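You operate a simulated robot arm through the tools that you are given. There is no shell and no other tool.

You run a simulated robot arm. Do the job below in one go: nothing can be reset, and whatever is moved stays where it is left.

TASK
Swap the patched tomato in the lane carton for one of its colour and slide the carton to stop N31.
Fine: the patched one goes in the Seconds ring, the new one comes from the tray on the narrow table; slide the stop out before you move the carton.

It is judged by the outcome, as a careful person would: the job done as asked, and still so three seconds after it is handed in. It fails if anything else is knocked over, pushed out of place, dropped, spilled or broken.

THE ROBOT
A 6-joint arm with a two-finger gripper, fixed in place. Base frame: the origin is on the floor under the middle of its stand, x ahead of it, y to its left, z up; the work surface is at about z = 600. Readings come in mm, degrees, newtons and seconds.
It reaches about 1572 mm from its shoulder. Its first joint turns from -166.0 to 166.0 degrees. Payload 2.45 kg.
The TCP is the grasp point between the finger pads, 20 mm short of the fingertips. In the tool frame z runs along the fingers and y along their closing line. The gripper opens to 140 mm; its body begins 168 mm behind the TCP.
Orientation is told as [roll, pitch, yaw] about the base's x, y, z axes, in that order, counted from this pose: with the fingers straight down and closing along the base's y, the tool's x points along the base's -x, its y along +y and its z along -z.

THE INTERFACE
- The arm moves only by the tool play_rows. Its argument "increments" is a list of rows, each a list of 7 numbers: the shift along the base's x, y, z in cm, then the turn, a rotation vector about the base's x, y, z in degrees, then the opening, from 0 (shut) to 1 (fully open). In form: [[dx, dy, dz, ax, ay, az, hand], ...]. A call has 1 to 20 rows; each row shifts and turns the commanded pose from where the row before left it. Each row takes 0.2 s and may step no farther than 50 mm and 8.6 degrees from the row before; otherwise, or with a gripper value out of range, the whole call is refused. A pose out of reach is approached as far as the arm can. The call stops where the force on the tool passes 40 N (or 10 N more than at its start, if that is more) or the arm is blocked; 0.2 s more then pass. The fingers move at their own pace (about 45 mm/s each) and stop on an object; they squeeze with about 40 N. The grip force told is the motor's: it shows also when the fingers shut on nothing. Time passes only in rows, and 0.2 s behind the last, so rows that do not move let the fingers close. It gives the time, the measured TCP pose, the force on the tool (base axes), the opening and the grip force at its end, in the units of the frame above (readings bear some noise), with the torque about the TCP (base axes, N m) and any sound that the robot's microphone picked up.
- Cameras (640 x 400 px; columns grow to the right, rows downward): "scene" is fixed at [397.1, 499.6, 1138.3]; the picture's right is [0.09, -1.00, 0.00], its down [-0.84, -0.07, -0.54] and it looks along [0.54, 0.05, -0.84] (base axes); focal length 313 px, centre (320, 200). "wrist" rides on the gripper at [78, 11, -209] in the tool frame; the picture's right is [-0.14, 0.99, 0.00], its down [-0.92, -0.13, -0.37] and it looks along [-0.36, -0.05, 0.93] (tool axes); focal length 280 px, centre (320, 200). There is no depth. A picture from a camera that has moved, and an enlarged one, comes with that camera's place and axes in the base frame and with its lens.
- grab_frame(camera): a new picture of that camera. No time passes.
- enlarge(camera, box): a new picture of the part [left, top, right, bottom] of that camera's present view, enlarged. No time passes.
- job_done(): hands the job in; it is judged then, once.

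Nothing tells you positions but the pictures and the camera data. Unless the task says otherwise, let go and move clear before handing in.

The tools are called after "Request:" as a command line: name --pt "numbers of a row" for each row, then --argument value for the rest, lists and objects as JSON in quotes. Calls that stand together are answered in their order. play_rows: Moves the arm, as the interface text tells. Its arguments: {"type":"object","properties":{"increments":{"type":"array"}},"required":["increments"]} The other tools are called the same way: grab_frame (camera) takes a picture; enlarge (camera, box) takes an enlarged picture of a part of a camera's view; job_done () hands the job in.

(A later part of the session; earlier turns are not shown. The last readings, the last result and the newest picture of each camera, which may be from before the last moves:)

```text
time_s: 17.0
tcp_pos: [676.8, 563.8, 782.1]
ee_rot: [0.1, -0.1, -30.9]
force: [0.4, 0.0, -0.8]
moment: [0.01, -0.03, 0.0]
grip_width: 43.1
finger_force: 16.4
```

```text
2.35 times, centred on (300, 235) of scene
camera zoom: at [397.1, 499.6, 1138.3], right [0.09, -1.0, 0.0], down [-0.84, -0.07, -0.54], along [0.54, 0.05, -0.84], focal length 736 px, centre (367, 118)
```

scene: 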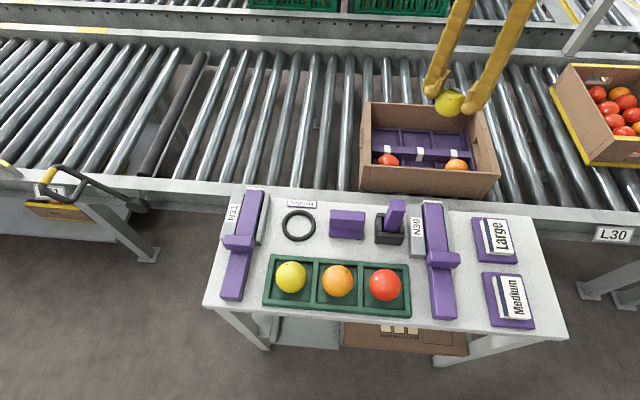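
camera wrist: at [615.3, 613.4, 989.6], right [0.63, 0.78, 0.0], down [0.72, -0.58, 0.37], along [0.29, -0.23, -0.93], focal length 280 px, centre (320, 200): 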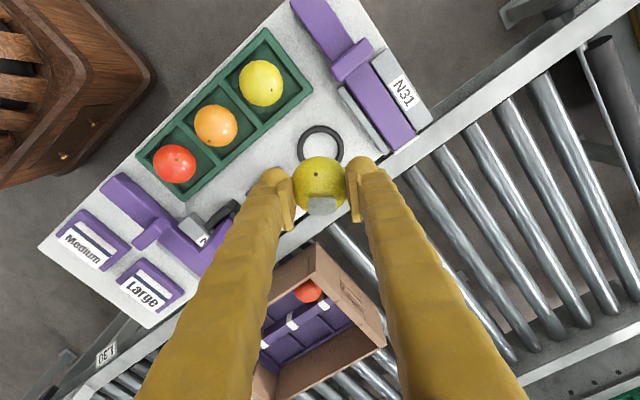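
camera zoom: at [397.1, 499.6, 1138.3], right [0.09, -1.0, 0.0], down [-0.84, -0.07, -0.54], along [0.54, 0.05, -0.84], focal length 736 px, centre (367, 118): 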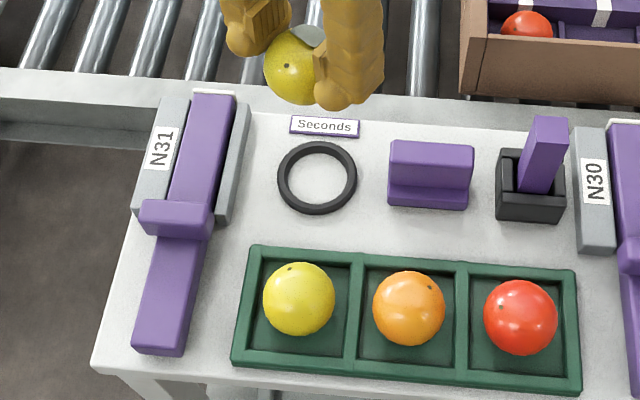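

I'm above the ring, which is centred near (676, 567) on the table. I'll turn slightly for clearance, align, and lower most of the way.

Request:
play_rows --pt "0.14 0.24 0 0 0 -8.1 0.15" --pt "0 0 -1.5 0 0 0 0.15" --pt "0 0 -2.5 0 0 0 0.15" --pt "0 0 -2.5 0 0 0 0.15" --pt "0 0 -2.5 0 0 0 0.15" --pt "0 0 -1.5 0 0 0 0.15" --pt "0 0 -1.0 0 0 0 0.15" --pt "0 0 0 0 0 0 0.15"

Request:
grab_frame --camera "wrist"

Request:
enlarge --camera "scene" --box '[220, 140, 400, 280]'

```text
time_s: 18.8
tcp_pos: [678.3, 566.2, 665.8]
ee_rot: [0.1, 0.0, -39.0]
force: [0.3, 0.1, -0.8]
moment: [-0.02, 0.0, 0.0]
grip_width: 42.7
finger_force: 15.8
```

```text
taken
camera wrist: at [624.3, 622.9, 874.2], right [0.73, 0.68, 0.0], down [0.63, -0.68, 0.37], along [0.25, -0.27, -0.93], focal length 280 px, centre (320, 200)
```

wrist: 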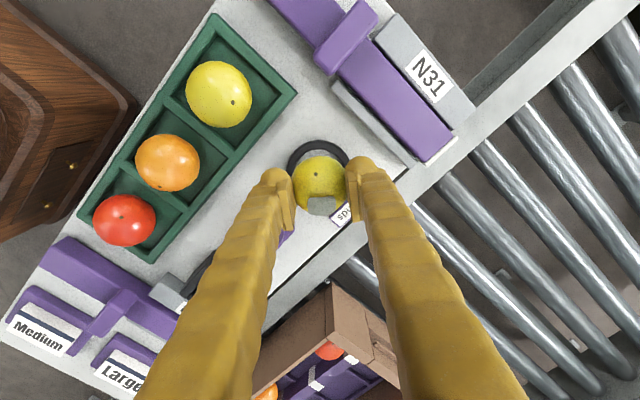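

```text
2.86 times, centred on (310, 210) of scene
camera zoom: at [397.1, 499.6, 1138.3], right [0.09, -1.0, 0.0], down [-0.84, -0.07, -0.54], along [0.54, 0.05, -0.84], focal length 894 px, centre (349, 171)
```

zoom: 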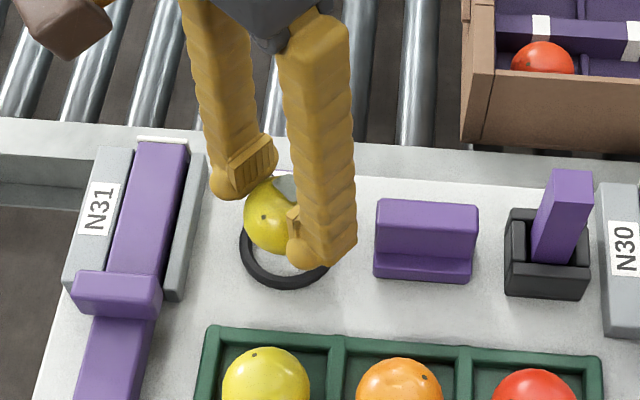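

Request:
play_rows --pt "0 -0.08 -0.8 0 0 0 0.15" --pt "0 0 -0.6 0 0 0 0.15" --pt "0 0 -0.3 0 0 0 0.15"

Request:
enlarge --camera "scene" --box '[250, 160, 350, 240]'

```text
time_s: 19.6
tcp_pos: [676.9, 565.9, 650.5]
ee_rot: [0.1, -0.1, -39.0]
force: [-0.1, -0.4, -1.3]
moment: [0.02, -0.01, 0.01]
grip_width: 42.8
finger_force: 16.5
```

```text
5.00 times, centred on (300, 200) of scene
camera zoom: at [397.1, 499.6, 1138.3], right [0.09, -1.0, 0.0], down [-0.84, -0.07, -0.54], along [0.54, 0.05, -0.84], focal length 1565 px, centre (420, 200)
```

zoom: 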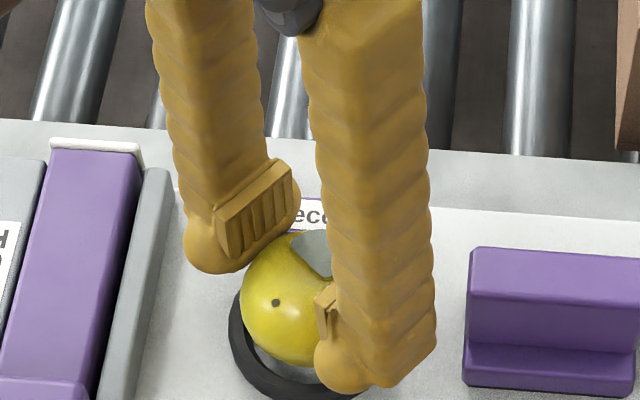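

Request:
play_rows --pt "0 0 -0.3 0 0 0 0.15" --pt "0 0 -0.2 0 0 0 0.15"

```text
time_s: 20.2
tcp_pos: [677.5, 565.6, 645.8]
ee_rot: [0.2, -0.1, -39.0]
force: [0.3, -1.5, 1.2]
moment: [-0.03, -0.06, 0.02]
grip_width: 42.3
finger_force: 15.7
```

Request:
play_rows --pt "0 0 -0.2 0 0 0 0.15"

Request:
enlarge --camera "scene" --box '[250, 170, 350, 250]'

Request:
enlarge --camera "wrist" --box '[260, 120, 380, 240]'

```text
time_s: 20.6
tcp_pos: [677.4, 566.5, 645.4]
ee_rot: [0.3, -0.1, -39.1]
force: [-5.2, -8.7, 38.3]
moment: [-0.38, 0.24, -0.01]
grip_width: 42.6
finger_force: 16.0
```

```text
5.00 times, centred on (300, 210) of scene
camera zoom: at [397.1, 499.6, 1138.3], right [0.09, -1.0, 0.0], down [-0.84, -0.07, -0.54], along [0.54, 0.05, -0.84], focal length 1565 px, centre (420, 150)
```

zoom: 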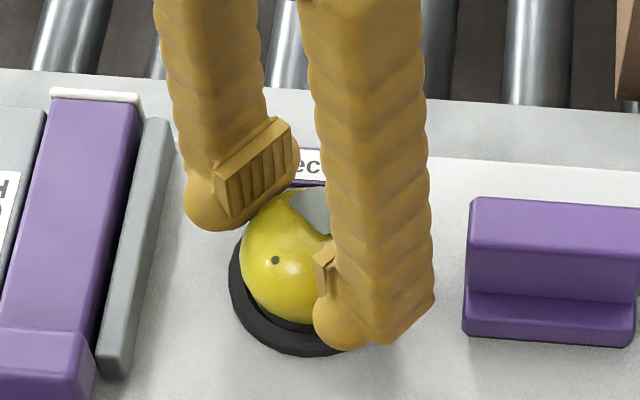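

```text
3.33 times, centred on (320, 180) of wrist
camera zoom: at [623.4, 623.0, 853.2], right [0.73, 0.68, 0.0], down [0.63, -0.68, 0.37], along [0.26, -0.27, -0.93], focal length 935 px, centre (320, 267)
```

zoom: 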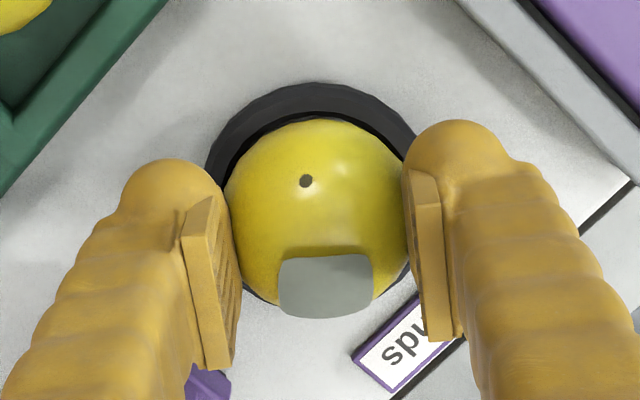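

The tomato is touching down inside the ring. I'll relieve the pressure slightly and open the fingers gently.

Request:
play_rows --pt "0 0 0.15 0 0 0 0.15" --pt "0 0 0 0 0 0 0.3" --pt "0 0 0 0 0 0 0.34" --pt "0 0 0 0 0 0 0.37" --pt "0 0 0 0 0 0 0.4" --pt "0 0 0 0 0 0 0.4"

Request:
enlarge --camera "scene" --box '[250, 170, 350, 250]'

Request:
enlarge --camera "wrist" --box '[260, 120, 380, 240]'

```text
time_s: 22.0
tcp_pos: [677.8, 565.6, 644.0]
ee_rot: [0.1, -0.1, -38.9]
force: [1.0, -0.1, -0.2]
moment: [-0.02, 0.02, -0.02]
grip_width: 56.1
finger_force: 0.1
```

```text
5.00 times, centred on (300, 210) of scene
camera zoom: at [397.1, 499.6, 1138.3], right [0.09, -1.0, 0.0], down [-0.84, -0.07, -0.54], along [0.54, 0.05, -0.84], focal length 1565 px, centre (420, 150)
```

zoom: 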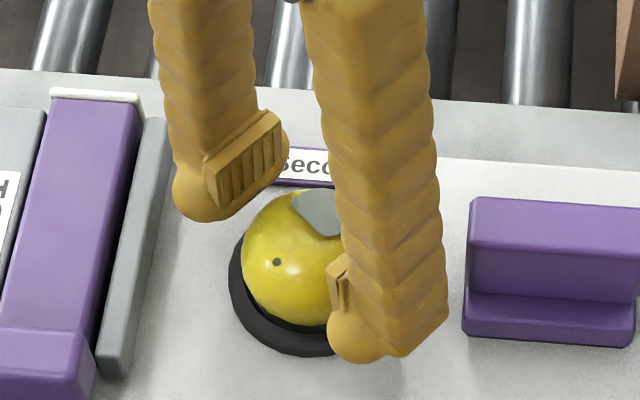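

```text
3.33 times, centred on (320, 180) of wrist
camera zoom: at [623.1, 622.7, 852.7], right [0.73, 0.68, 0.0], down [0.63, -0.68, 0.37], along [0.25, -0.27, -0.93], focal length 935 px, centre (320, 267)
```

zoom: 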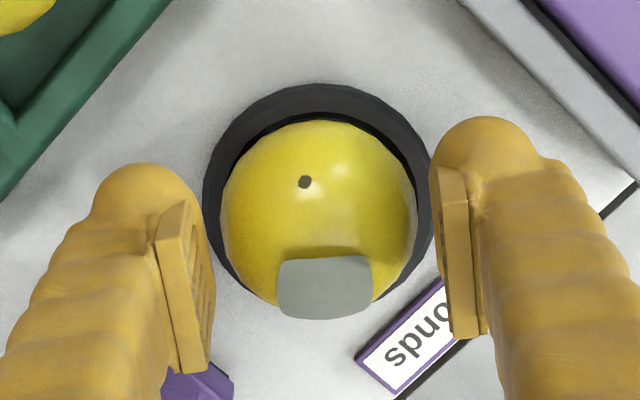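

The patched tomato rests in the Seconds ring. I'll lift straight up, then hover over the yellow tomato in the tray at about (566, 564).

Request:
play_rows --pt "0 0 1.0 0 0 0 0.43" --pt "0 0 2.0 0 0 0 0.43" --pt "0 0 3.0 0 0 0 0.43" --pt "0 0 3.0 0 0 0 0.43" --pt "-2.6 0 0 0 0 4.0 0.43" --pt "-4.0 -0.1 0 0 0 4.0 0.43" --pt "-4.0 -0.1 0 0 0 0 0.43" --pt "0 0 0 0 0 0 0.43"

Request:
grab_frame --camera "wrist"

Request:
grab_frame --camera "scene"

Request:
enlarge --camera "wrist" --box '[220, 80, 420, 220]'

```text
time_s: 23.8
tcp_pos: [572.5, 566.3, 734.9]
ee_rot: [0.4, -0.1, -31.1]
force: [0.3, 0.3, 0.6]
moment: [0.02, 0.02, 0.05]
grip_width: 60.3
finger_force: 0.1
```

```text
taken
camera wrist: at [509.7, 614.4, 943.3], right [0.63, 0.78, 0.0], down [0.72, -0.58, 0.37], along [0.29, -0.23, -0.93], focal length 280 px, centre (320, 200)
```

wrist: 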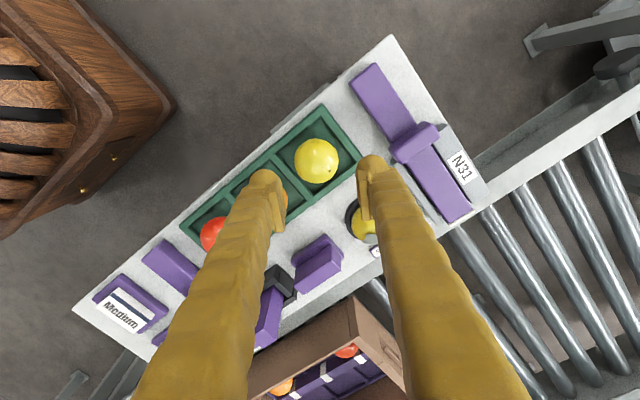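

```text
taken
```

scene: 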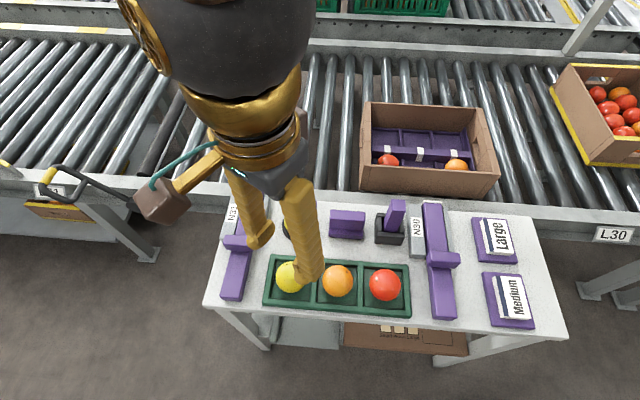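

```text
2.86 times, centred on (320, 150) of wrist
camera zoom: at [509.7, 614.4, 943.3], right [0.63, 0.78, 0.0], down [0.72, -0.58, 0.37], along [0.29, -0.23, -0.93], focal length 801 px, centre (320, 343)
```

zoom: 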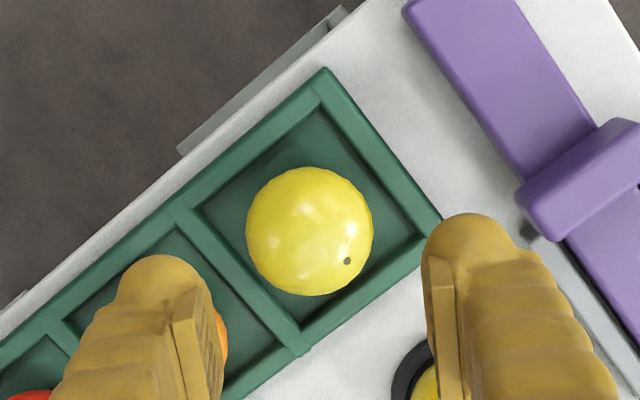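

Request:
play_rows --pt "-0.12 -0.3 0 0 0 0 0.43" --pt "0 0 -2.0 0 0 0 0.43" --pt "0 0 -2.0 0 0 0 0.43" --pt "0 0 -2.0 0 0 0 0.43" --pt "0 0 -1.0 0 0 0 0.43" --pt "0 0 0 0 0 0 0.43"

Request:
enlarge --camera "wrist" --box '[220, 80, 420, 220]'

Request:
enlarge --camera "scene" --box '[230, 220, 370, 330]'

```text
time_s: 25.2
tcp_pos: [571.9, 560.5, 664.2]
ee_rot: [0.1, -0.1, -31.1]
force: [-0.2, -0.1, -0.5]
moment: [0.0, 0.02, 0.01]
grip_width: 60.1
finger_force: 0.0
```

```text
2.86 times, centred on (320, 150) of wrist
camera zoom: at [510.0, 610.0, 872.3], right [0.63, 0.78, 0.0], down [0.72, -0.58, 0.37], along [0.29, -0.23, -0.93], focal length 801 px, centre (320, 343)
```

zoom: 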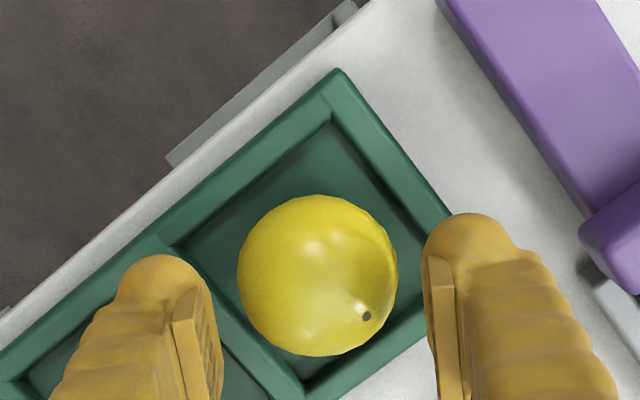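

```text
3.64 times, centred on (300, 275) of scene
camera zoom: at [397.1, 499.6, 1138.3], right [0.09, -1.0, 0.0], down [-0.84, -0.07, -0.54], along [0.54, 0.05, -0.84], focal length 1138 px, centre (393, -73)
```

zoom: 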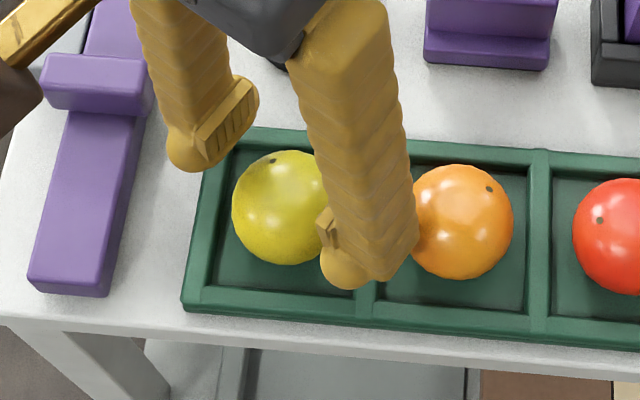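

The tray tomato is centred between the fingers, about 6 mm toward the camera side as wanted. I'll descend to the same relative grip height and close.

Request:
play_rows --pt "0 0 -0.8 0 0 0 0.43" --pt "0 0 -0.6 0 0 0 0.43" --pt "0 0 -0.4 0 0 0 0.43" --pt "0 0 0 0 0 0 0.43"

Request:
enlarge --camera "scene" --box '[230, 220, 370, 330]'

Request:
enlarge --camera "wrist" --box '[220, 80, 420, 220]'

```text
time_s: 26.2
tcp_pos: [571.0, 561.4, 647.0]
ee_rot: [0.2, -0.2, -31.0]
force: [-0.6, 0.1, -0.1]
moment: [0.01, 0.03, -0.01]
grip_width: 60.2
finger_force: 0.0
```

```text
3.64 times, centred on (300, 275) of scene
camera zoom: at [397.1, 499.6, 1138.3], right [0.09, -1.0, 0.0], down [-0.84, -0.07, -0.54], along [0.54, 0.05, -0.84], focal length 1138 px, centre (393, -73)
```

zoom: 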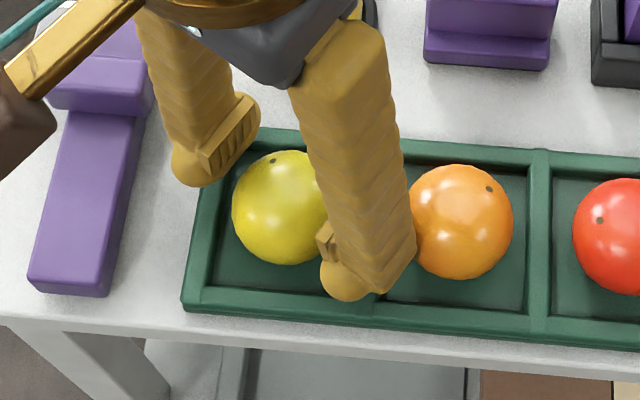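

```text
2.86 times, centred on (320, 150) of wrist
camera zoom: at [509.5, 610.8, 854.5], right [0.63, 0.78, 0.0], down [0.72, -0.58, 0.37], along [0.29, -0.23, -0.93], focal length 801 px, centre (320, 343)
```

zoom: 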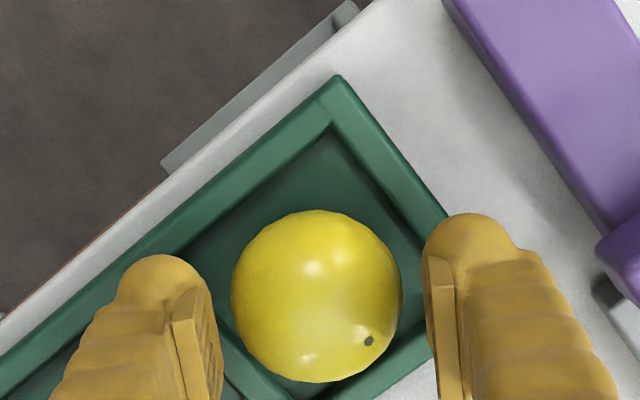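

Request:
play_rows --pt "0 0 -0.1 0 0 0 0.43" --pt "0 0 0 0 0 0 0.38" --pt "0 0 0 0 0 0 0.34" --pt "0 0 0 0 0 0 0.3" --pt "0 0 0 0 0 0 0.25" --pt "0 0 0 0 0 0 0.2" --pt "0 0 0 0 0 0 0.15"

Request:
enlarge --camera "wrist" --box '[220, 80, 420, 220]'

```text
time_s: 27.8
tcp_pos: [569.6, 561.3, 646.1]
ee_rot: [0.1, -0.1, -31.0]
force: [0.2, -0.3, 0.9]
moment: [0.0, 0.01, -0.02]
grip_width: 47.5
finger_force: 16.7
```

```text
2.86 times, centred on (320, 150) of wrist
camera zoom: at [509.4, 610.6, 853.6], right [0.63, 0.78, 0.0], down [0.72, -0.58, 0.37], along [0.29, -0.23, -0.93], focal length 801 px, centre (320, 343)
```

zoom: 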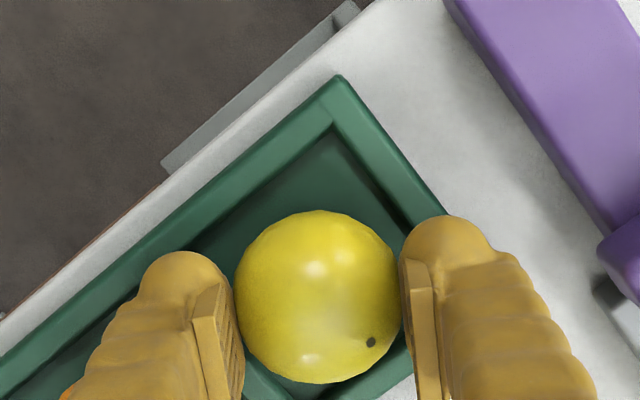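

The new yellow tomato is held at 47.5 mm width, closer to its equator than the first grip. I'll lift it clear, then carry it toward the carton.

Request:
play_rows --pt "0 0 0.5 0 0 0 0.15" --pt "0 0 1.0 0 0 0 0.15" --pt "0 0 2.0 0 0 0 0.15" --pt "0 0 2.5 0 0 0 0.15" --pt "0 0 2.5 0 0 0 0.15" --pt "0 0 2.5 0 0 0 0.15" --pt "0 0 2.0 0 0 0 0.15" --pt "0 0 1.0 0 0 0 0.15" --pt "0 0 0 0 0 0 0.15"

Request:
grab_frame --camera "wrist"

Request:
grab_frame --camera "scene"

```text
time_s: 29.8
tcp_pos: [569.8, 562.5, 785.3]
ee_rot: [0.1, -0.2, -31.1]
force: [-1.0, -0.1, -0.9]
moment: [0.01, 0.01, -0.01]
grip_width: 47.0
finger_force: 16.1
```

```text
taken
camera wrist: at [508.7, 610.1, 993.2], right [0.63, 0.78, 0.0], down [0.72, -0.58, 0.37], along [0.29, -0.23, -0.93], focal length 280 px, centre (320, 200)
```

wrist: 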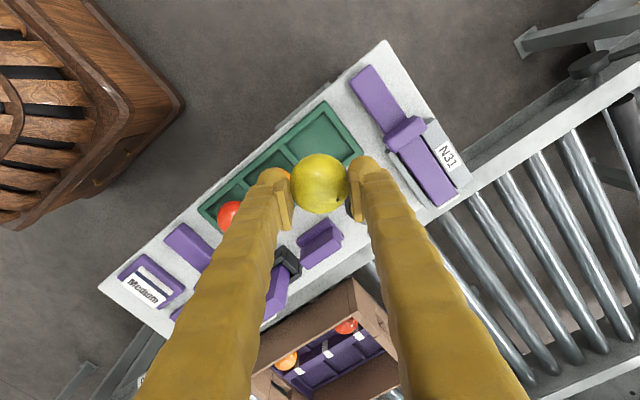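

```text
taken
```

scene: 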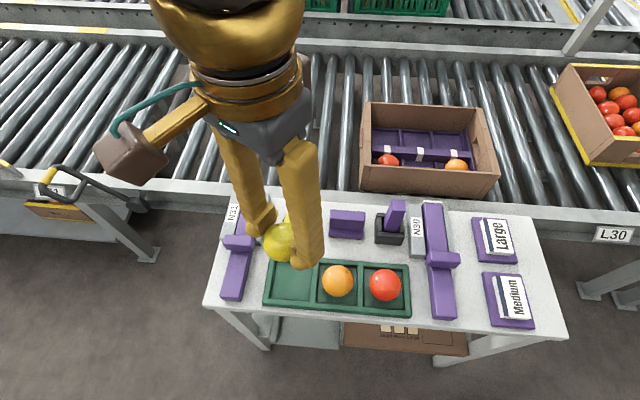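

Request:
play_rows --pt "1.2 -1.03 0 0 0 0 0.15" --pt "2.4 -2.06 0 0 0 0 0.15" --pt "2.9 -2.49 0 0 0 0 0.15" --pt "2.9 -2.49 0 0 0 0 0.15" --pt "2.9 -2.49 0 0 0 0 0.15" --pt "2.9 -2.49 0 0 0 0 0.15" --pt "2.9 -2.49 0 0 0 0 0.15" --pt "2.9 -2.49 0 0 0 0 0.15" --pt "2.9 -2.49 0 0 0 0 0.15" --pt "2.9 -2.49 0 0 0 0 0.15" --pt "1.8 -1.55 0 0 0 0 0.15" --pt "0.98 -0.84 0 0 0 0 0.15" --pt "0 0 -1.5 0 0 0 0.15" --pt "0 0 -2.5 0 0 0 0.15" --pt "0 0 -2.0 0 0 0 0.15" --pt "0 0 -1.0 0 0 0 0.15" --pt "0 0 0 0 0 0 0.15"

Request:
grab_frame --camera "wrist"

Request:
enlarge --camera "wrist" --box '[210, 60, 430, 230]'

Request:
enlarge --camera "scene" --box '[340, 80, 510, 200]'

```text
time_s: 33.4
tcp_pos: [866.9, 306.7, 714.7]
ee_rot: [0.1, -0.1, -31.1]
force: [0.6, 0.7, -0.7]
moment: [0.0, 0.01, -0.02]
grip_width: 46.2
finger_force: 16.2
```

```text
taken
camera wrist: at [805.4, 356.0, 923.0], right [0.63, 0.78, 0.0], down [0.72, -0.58, 0.37], along [0.29, -0.23, -0.93], focal length 280 px, centre (320, 200)
```

wrist: 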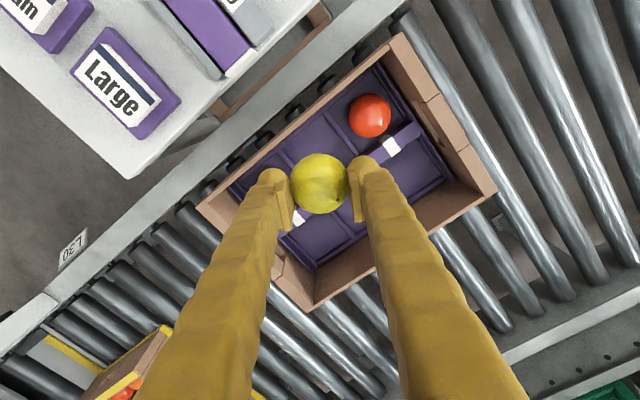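

```text
2.35 times, centred on (320, 145) of wrist
camera zoom: at [805.4, 356.0, 923.0], right [0.63, 0.78, 0.0], down [0.72, -0.58, 0.37], along [0.29, -0.23, -0.93], focal length 660 px, centre (320, 329)
```

zoom: 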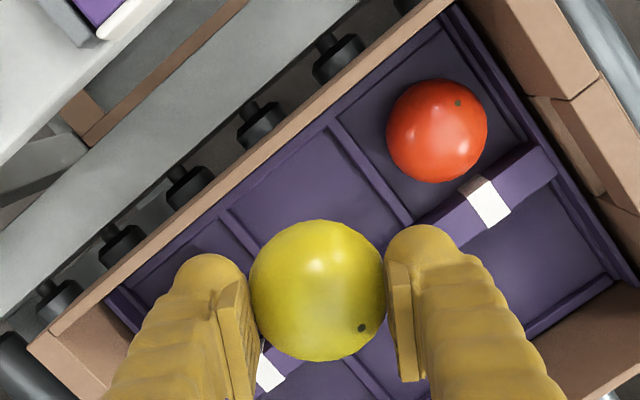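

```text
3.33 times, centred on (425, 140) of scene
camera zoom: at [397.1, 499.6, 1138.3], right [0.09, -1.0, 0.0], down [-0.84, -0.07, -0.54], along [0.54, 0.05, -0.84], focal length 1043 px, centre (-30, 400)
```

zoom: 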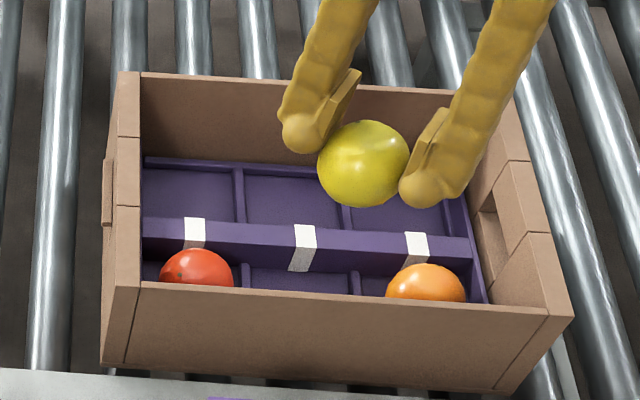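

The carton had shifted about 3 mm in +x when I brushed the rail, so I re-measured the empty pocket's centre at about (865.5, 306.5). I'll align the new tomato to that and descend in stages.

Request:
play_rows --pt "0.31 -0.18 -0.5 0 0 0 0.15" --pt "0 0 -2.0 0 0 0 0.15" --pt "0 0 -2.5 0 0 0 0.15" --pt "0 0 -2.5 0 0 0 0.15" --pt "0 0 -1.5 0 0 0 0.15" --pt "0 0 -0.8 0 0 0 0.15" --pt "0 0 0 0 0 0 0.15"

Request:
enlarge --camera "wrist" --box '[210, 60, 430, 230]'

Request:
enlarge --camera "scene" --box '[380, 110, 480, 190]'

```text
time_s: 35.0
tcp_pos: [869.7, 304.1, 616.3]
ee_rot: [0.1, -0.2, -31.1]
force: [-1.2, 0.6, -0.1]
moment: [-0.02, 0.01, 0.0]
grip_width: 45.9
finger_force: 15.9
```

```text
2.35 times, centred on (320, 145) of wrist
camera zoom: at [808.5, 353.6, 824.8], right [0.63, 0.78, 0.0], down [0.72, -0.58, 0.37], along [0.29, -0.23, -0.93], focal length 660 px, centre (320, 329)
```

zoom: 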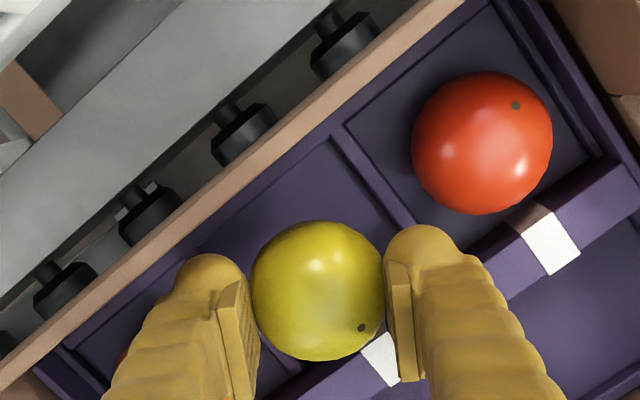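

```text
5.00 times, centred on (430, 150) of scene
camera zoom: at [397.1, 499.6, 1138.3], right [0.09, -1.0, 0.0], down [-0.84, -0.07, -0.54], along [0.54, 0.05, -0.84], focal length 1565 px, centre (-230, 450)
```

zoom: 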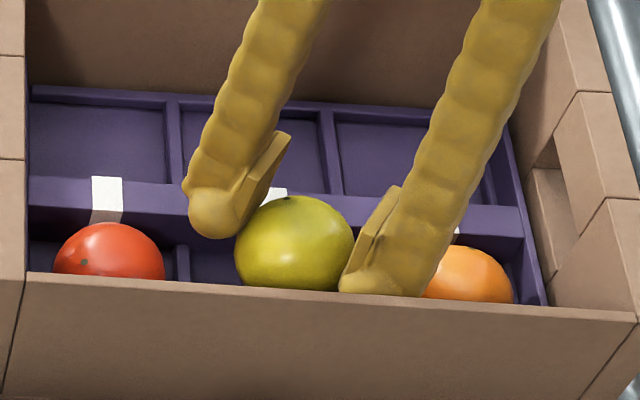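

Request:
play_rows --pt "0 0 -0.8 0 0 0 0.15" --pt "0 0 -0.7 0 0 0 0.15" --pt "0 0 -0.4 0 0 0 0.15" --pt "0 0 0 0 0 0 0.15"

Request:
enlarge --camera "wrist" --box '[210, 60, 430, 230]'

Request:
enlarge --camera "scene" --box '[380, 110, 480, 190]'

```text
time_s: 36.0
tcp_pos: [871.3, 304.7, 596.6]
ee_rot: [0.2, -0.1, -31.0]
force: [0.8, -0.4, -0.3]
moment: [0.01, 0.01, 0.02]
grip_width: 46.2
finger_force: 16.2
```

```text
2.35 times, centred on (320, 145) of wrist
camera zoom: at [808.9, 353.7, 806.1], right [0.63, 0.78, 0.0], down [0.72, -0.58, 0.37], along [0.29, -0.23, -0.93], focal length 660 px, centre (320, 329)
```

zoom: 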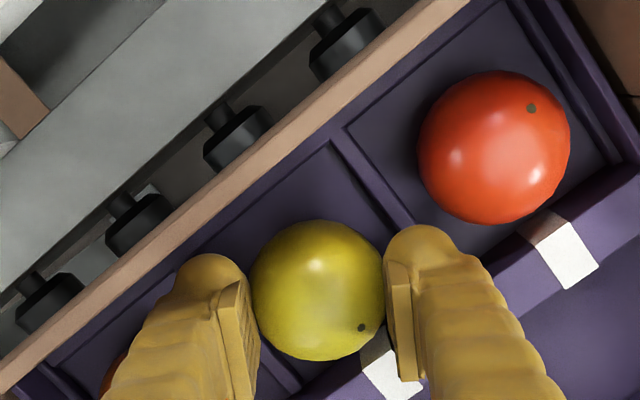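

```text
5.00 times, centred on (430, 150) of scene
camera zoom: at [397.1, 499.6, 1138.3], right [0.09, -1.0, 0.0], down [-0.84, -0.07, -0.54], along [0.54, 0.05, -0.84], focal length 1565 px, centre (-230, 450)
```

zoom: 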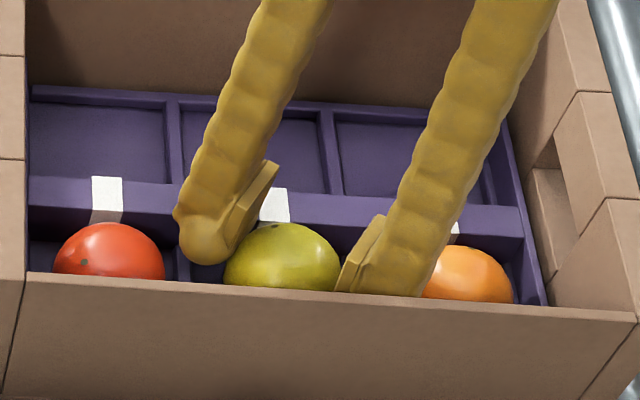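

Request:
play_rows --pt "0 0 -0.15 0 0 0 0.15" --pt "0 0 0 0 0 0 0.3" --pt "0 0 0 0 0 0 0.33" --pt "0 0 0 0 0 0 0.35" --pt "0 0 0 0 0 0 0.38" --pt "0 0 0 0 0 0 0.41" --pt "0 0 0 0 0 0 0.41"

Request:
enlarge --camera "wrist" --box '[210, 60, 430, 230]'

Request:
enlarge --camera "scene" --box '[380, 110, 480, 190]'

```text
time_s: 37.6
tcp_pos: [871.1, 304.7, 597.0]
ee_rot: [0.1, -0.1, -31.1]
force: [-0.2, 0.1, 0.1]
moment: [0.01, -0.01, -0.01]
grip_width: 57.4
finger_force: 0.0
```

```text
2.35 times, centred on (320, 145) of wrist
camera zoom: at [808.4, 353.5, 805.1], right [0.63, 0.78, 0.0], down [0.72, -0.58, 0.37], along [0.29, -0.23, -0.93], focal length 660 px, centre (320, 329)
```

zoom: 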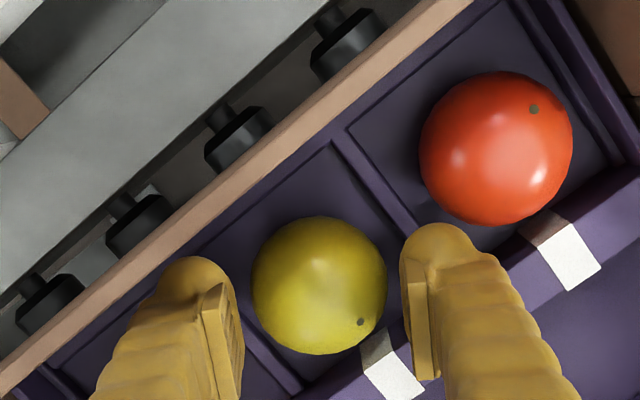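

```text
5.00 times, centred on (430, 150) of scene
camera zoom: at [397.1, 499.6, 1138.3], right [0.09, -1.0, 0.0], down [-0.84, -0.07, -0.54], along [0.54, 0.05, -0.84], focal length 1565 px, centre (-230, 450)
```

zoom: 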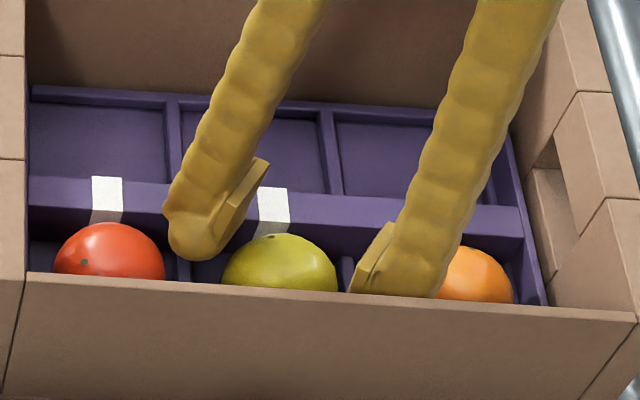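

The replacement yellow tomato is in the pocket. I'll raise straight out, then move over the N31 slide to examine its handle.

Request:
play_rows --pt "0 0 0.5 0 0 0 0.43" --pt "0 0 1.5 0 0 0 0.43" --pt "0 0 3.0 0 0 0 0.43" --pt "0 0 4.0 0 0 0 0.43" --pt "0 0 4.0 0 0 0 0.43" --pt "0 0 4.0 0 0 0 0.43" --pt "-3.0 3.5 0 0 0 4.0 0.3" --pt "-3.0 3.8 0 0 0 4.0 0.2" --pt "-3.0 3.8 0 0 0 4.0 0.1" --pt "-3.0 3.8 0 0 0 4.0 0" --pt "-3.0 3.8 0 0 0 4.0 0" --pt "-3.0 3.8 0 0 0 4.0 0" --pt "-3.0 3.8 0 0 0 4.0 0" --pt "-3.0 3.8 0 0 0 3.0 0" --pt "-3.0 3.0 0 0 0 0 0" --pt "0 0 0 0 0 0 0"

Request:
grab_frame --camera "wrist"

Request:
grab_frame --camera "scene"

```text
time_s: 41.0
tcp_pos: [599.3, 634.3, 765.4]
ee_rot: [0.1, -0.1, 0.0]
force: [0.8, -0.4, 0.5]
moment: [0.01, 0.02, -0.03]
grip_width: 0.0
finger_force: 29.4
```

```text
taken
camera wrist: at [520.8, 644.8, 974.4], right [0.14, 0.99, 0.0], down [0.92, -0.13, 0.37], along [0.37, -0.05, -0.93], focal length 280 px, centre (320, 200)
```

wrist: 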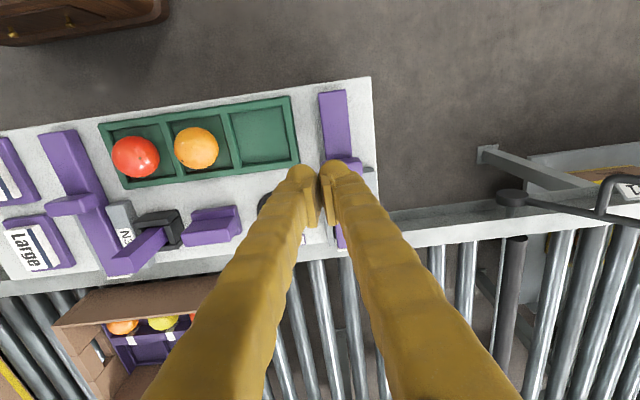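

```text
taken
```

scene: 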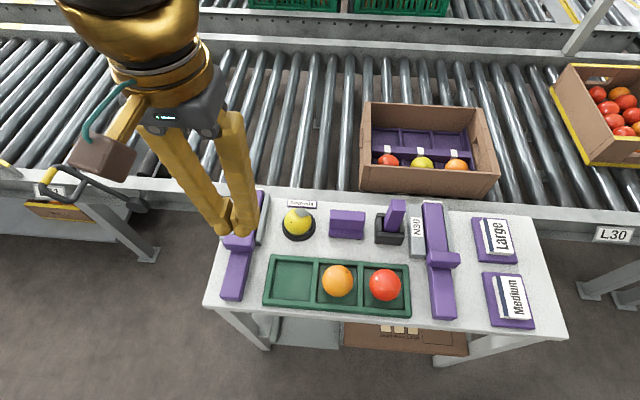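

Request:
play_rows --pt "3.5 -1.5 0 0 0 0 0" --pt "3.5 -1.5 0 0 0 0 0" --pt "3.5 -1.5 0 0 0 0 0" --pt "0 0 0 0 0 0 0"

Request:
grab_frame --camera "wrist"

Request:
enlarge --camera "wrist" --box '[320, 20, 480, 200]'

Request:
enlarge --camera "scene" --box '[200, 170, 320, 310]'

```text
time_s: 42.0
tcp_pos: [704.5, 588.5, 763.4]
ee_rot: [0.1, -0.1, 0.0]
force: [1.1, 0.2, -0.2]
moment: [-0.01, 0.0, -0.02]
grip_width: 0.0
finger_force: 29.0
```

```text
taken
camera wrist: at [625.3, 599.8, 972.1], right [0.14, 0.99, 0.0], down [0.92, -0.13, 0.37], along [0.37, -0.05, -0.93], focal length 280 px, centre (320, 200)
```

wrist: 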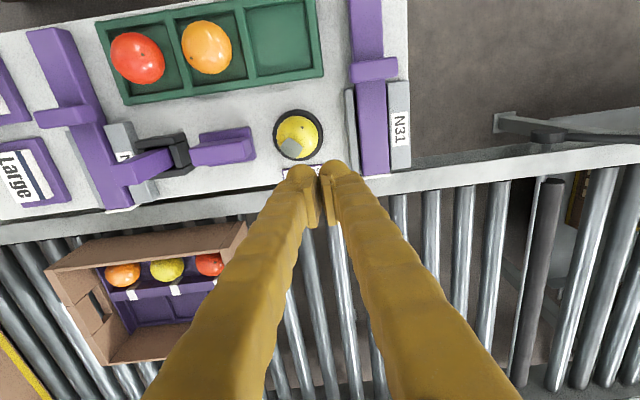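

```text
2.22 times, centred on (400, 110) of wrist
camera zoom: at [625.3, 599.8, 972.1], right [0.14, 0.99, 0.0], down [0.92, -0.13, 0.37], along [0.37, -0.05, -0.93], focal length 623 px, centre (142, 400)
```

zoom: 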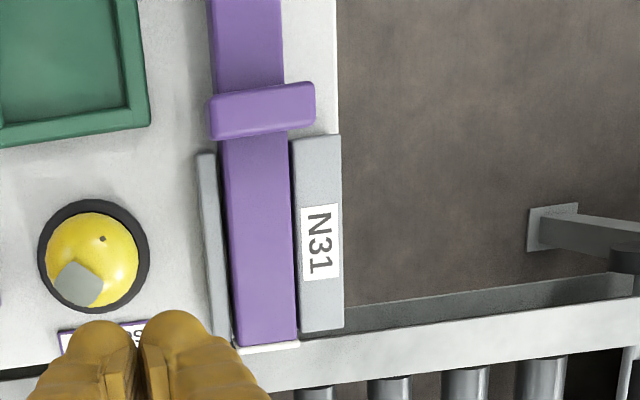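

```text
2.86 times, centred on (260, 240) of scene
camera zoom: at [397.1, 499.6, 1138.3], right [0.09, -1.0, 0.0], down [-0.84, -0.07, -0.54], along [0.54, 0.05, -0.84], focal length 894 px, centre (491, 86)
```

zoom: 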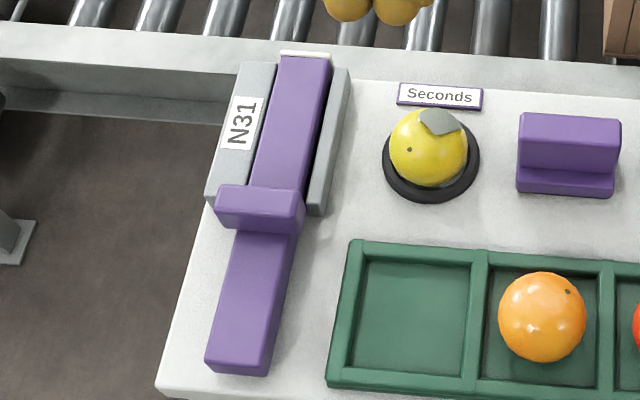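

Request:
enlarge --camera "scene" --box '[215, 185, 280, 265]'

Request:
enlarge --camera "wrist" --box '[335, 30, 425, 130]'

Request:
enlarge --camera "scene" --box '[400, 190, 480, 330]'

```text
5.00 times, centred on (248, 225) of scene
camera zoom: at [397.1, 499.6, 1138.3], right [0.09, -1.0, 0.0], down [-0.84, -0.07, -0.54], along [0.54, 0.05, -0.84], focal length 1565 px, centre (682, 75)
```

zoom: 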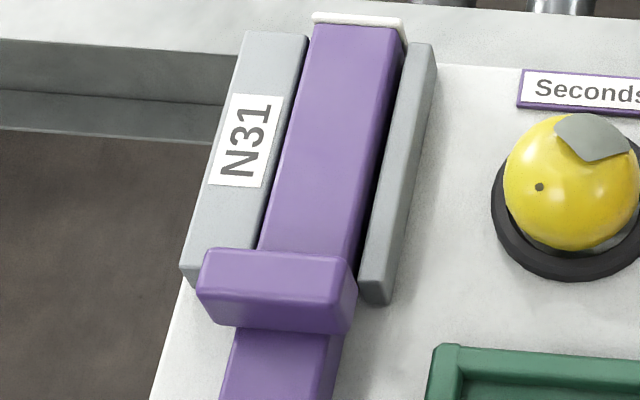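

```text
4.00 times, centred on (380, 80) of wrist
camera zoom: at [625.3, 599.8, 972.1], right [0.14, 0.99, 0.0], down [0.92, -0.13, 0.37], along [0.37, -0.05, -0.93], focal length 1122 px, centre (80, 680)
```

zoom: 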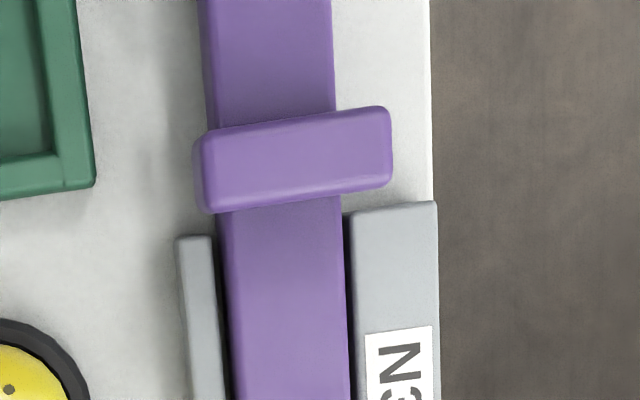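

```text
2.86 times, centred on (440, 260) of scene
camera zoom: at [397.1, 499.6, 1138.3], right [0.09, -1.0, 0.0], down [-0.84, -0.07, -0.54], along [0.54, 0.05, -0.84], focal length 894 px, centre (-23, 29)
```

zoom: 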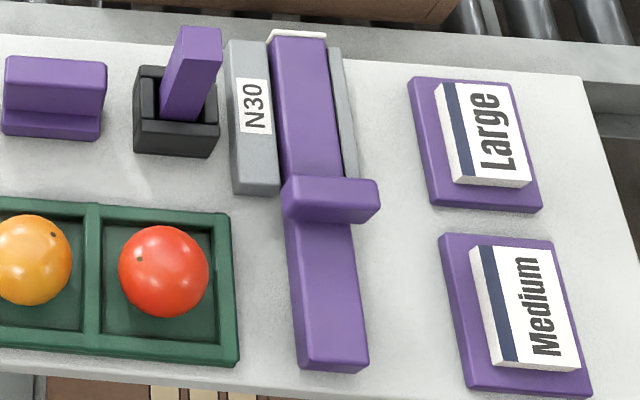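

The N31 handle is a raised block on the bar, roughly x 605–623, y 636–687, with its top near z ≈ 658. I'll bring the closed fingers down behind it (robot side), above the bar, to push it toward the lane.

Request:
play_rows --pt "-3.4 1.8 0 0 0 0 0" --pt "-3.4 1.8 0 0 0 0 0" --pt "-3.4 1.8 0 0 0 0 0" --pt "-3.2 1.8 0 0 0 0 0" --pt "0 0 -3.0 0 0 0 0" --pt "0 0 -3.0 0 0 0 0" --pt "0 0 0 0 0 0 0"

Request:
grab_frame --camera "wrist"

Request:
enlarge --camera "scene" --box '[180, 150, 320, 310]'

```text
time_s: 43.6
tcp_pos: [571.4, 662.5, 707.1]
ee_rot: [0.1, -0.1, 0.0]
force: [0.0, 0.2, 0.0]
moment: [-0.02, 0.0, 0.02]
grip_width: 0.2
finger_force: 29.6
```

```text
taken
camera wrist: at [493.1, 673.0, 914.3], right [0.14, 0.99, 0.0], down [0.92, -0.13, 0.37], along [0.37, -0.05, -0.93], focal length 280 px, centre (320, 200)
```

wrist: 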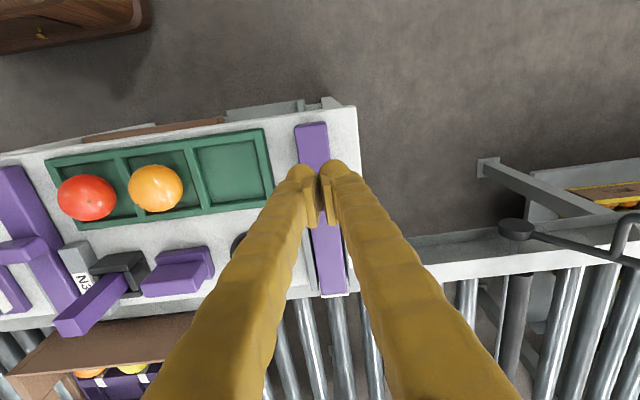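

```text
2.50 times, centred on (250, 230) of scene
camera zoom: at [397.1, 499.6, 1138.3], right [0.09, -1.0, 0.0], down [-0.84, -0.07, -0.54], along [0.54, 0.05, -0.84], focal length 782 px, centre (495, 125)
```

zoom: 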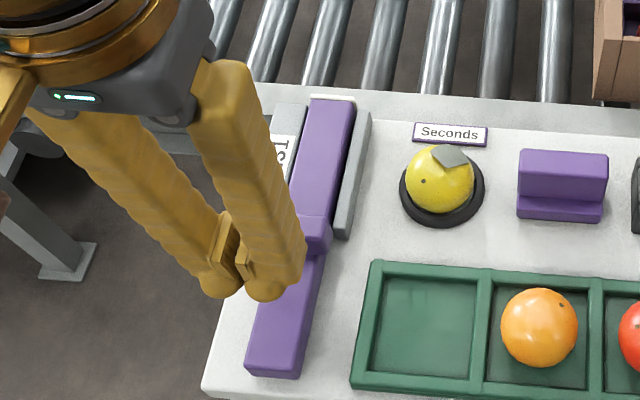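

Request:
play_rows --pt "0 0 -1.5 0 0 0 0" --pt "0 0 -1.5 0 0 0 0" --pt "0 0 -1.0 0 0 0 0" --pt "0 0 0 0 0 0 0"

Request:
enlarge --camera "scene" --box '[200, 200, 300, 300]'

Request:
enlarge --camera "wrist" --box '[250, 100, 400, 260]'

```text
time_s: 44.6
tcp_pos: [570.2, 664.1, 666.9]
ee_rot: [0.2, -0.1, -0.1]
force: [0.5, -0.7, 0.0]
moment: [0.01, 0.01, -0.01]
grip_width: 0.0
finger_force: 29.1
```

```text
4.00 times, centred on (250, 250) of scene
camera zoom: at [397.1, 499.6, 1138.3], right [0.09, -1.0, 0.0], down [-0.84, -0.07, -0.54], along [0.54, 0.05, -0.84], focal length 1252 px, centre (600, 0)
```

zoom: 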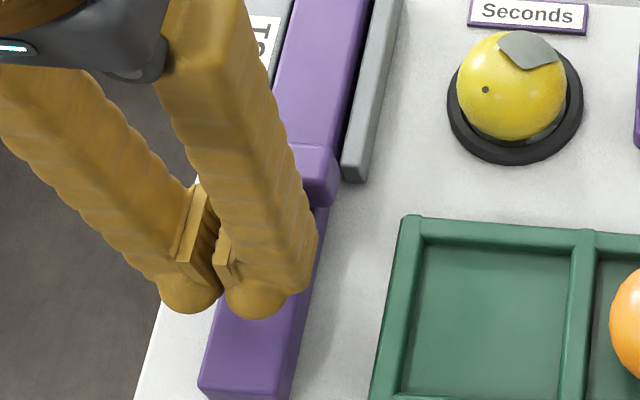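

```text
2.50 times, centred on (325, 180) of wrist
camera zoom: at [492.6, 673.3, 874.8], right [0.14, 0.99, 0.0], down [0.92, -0.13, 0.37], along [0.37, -0.05, -0.93], focal length 701 px, centre (308, 250)
```

zoom: 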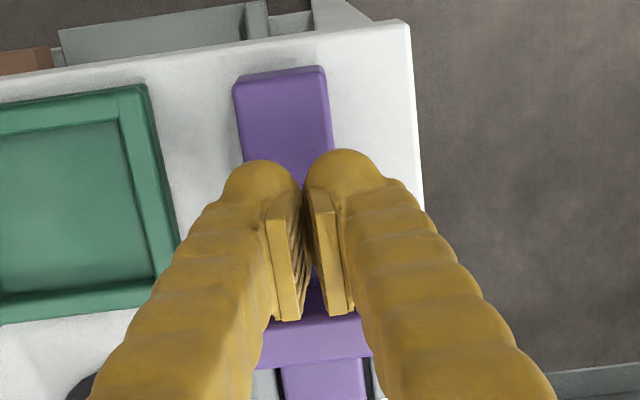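

Request:
play_rows --pt "0 -0.3 -0.3 0 0 0 0" --pt "0 0 -0.3 0 0 0 0" --pt "0 0 0 0 0 0 0"

Request:
play_rows --pt "0.5 0 0 0 0 0 0" --pt "0.5 0 0 0 0 0 0" --pt "0.5 0 0 0 0 0 0"

Request:
enlarge --camera "scene" --box '[200, 190, 300, 290]'

Request:
enlarge --camera "wrist" --box '[250, 100, 400, 260]'

```text
time_s: 45.4
tcp_pos: [570.5, 660.6, 660.7]
ee_rot: [0.1, -0.1, 0.0]
force: [0.2, -0.1, -1.0]
moment: [-0.03, -0.02, 0.01]
grip_width: 0.1
finger_force: 29.3
```

```text
time_s: 46.2
tcp_pos: [585.4, 659.2, 660.4]
ee_rot: [0.1, 0.0, 0.1]
force: [-2.5, 0.6, 0.1]
moment: [0.0, 0.02, 0.03]
grip_width: 6.1
finger_force: 29.9
```

```text
4.00 times, centred on (250, 240) of scene
camera zoom: at [397.1, 499.6, 1138.3], right [0.09, -1.0, 0.0], down [-0.84, -0.07, -0.54], along [0.54, 0.05, -0.84], focal length 1252 px, centre (600, 40)
```

zoom: 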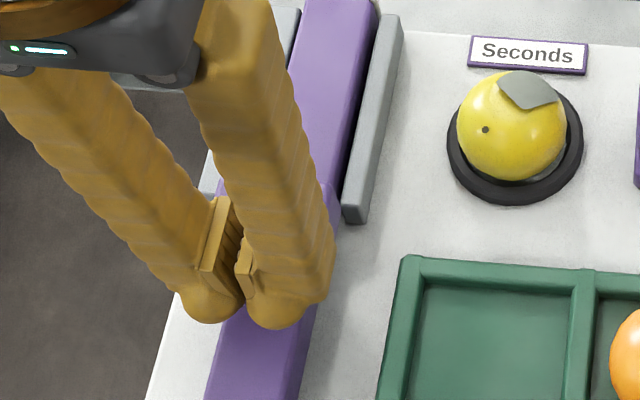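

```text
2.50 times, centred on (325, 180) of wrist
camera zoom: at [507.4, 669.9, 869.0], right [0.14, 0.99, 0.0], down [0.92, -0.13, 0.37], along [0.37, -0.05, -0.93], focal length 701 px, centre (308, 250)
```

zoom: 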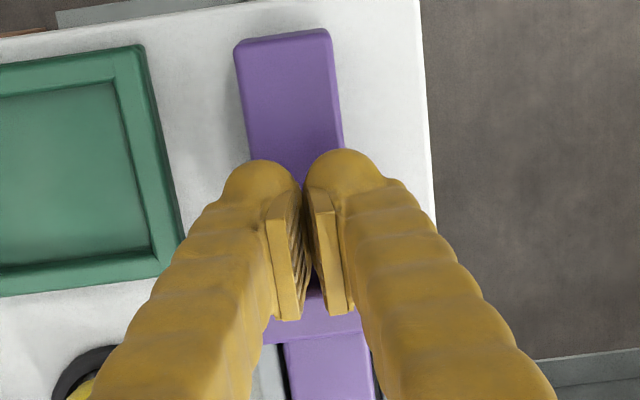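

Request:
play_rows --pt "0.5 0 0 0 0 0 0" --pt "0.5 0 0 0 0 0 0" --pt "0 0 0 0 0 0 0"

Request:
enlarge --camera "scene" --box '[200, 170, 300, 270]'

Request:
enlarge --camera "wrist" --box '[250, 100, 400, 260]'

```text
time_s: 47.0
tcp_pos: [594.2, 659.5, 661.2]
ee_rot: [0.2, -0.1, 0.0]
force: [0.5, 0.5, 0.2]
moment: [0.04, 0.02, 0.0]
grip_width: 0.0
finger_force: 29.3
```

```text
4.00 times, centred on (250, 220) of scene
camera zoom: at [397.1, 499.6, 1138.3], right [0.09, -1.0, 0.0], down [-0.84, -0.07, -0.54], along [0.54, 0.05, -0.84], focal length 1252 px, centre (600, 120)
```

zoom: 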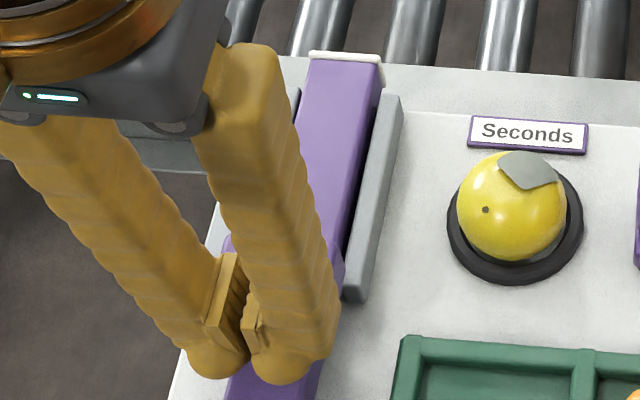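

```text
2.50 times, centred on (325, 180) of wrist
camera zoom: at [517.7, 670.2, 869.0], right [0.14, 0.99, 0.0], down [0.92, -0.13, 0.37], along [0.37, -0.05, -0.93], focal length 701 px, centre (308, 250)
```

zoom: 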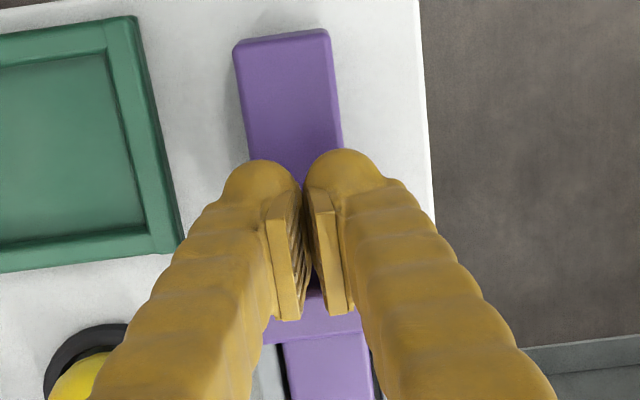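

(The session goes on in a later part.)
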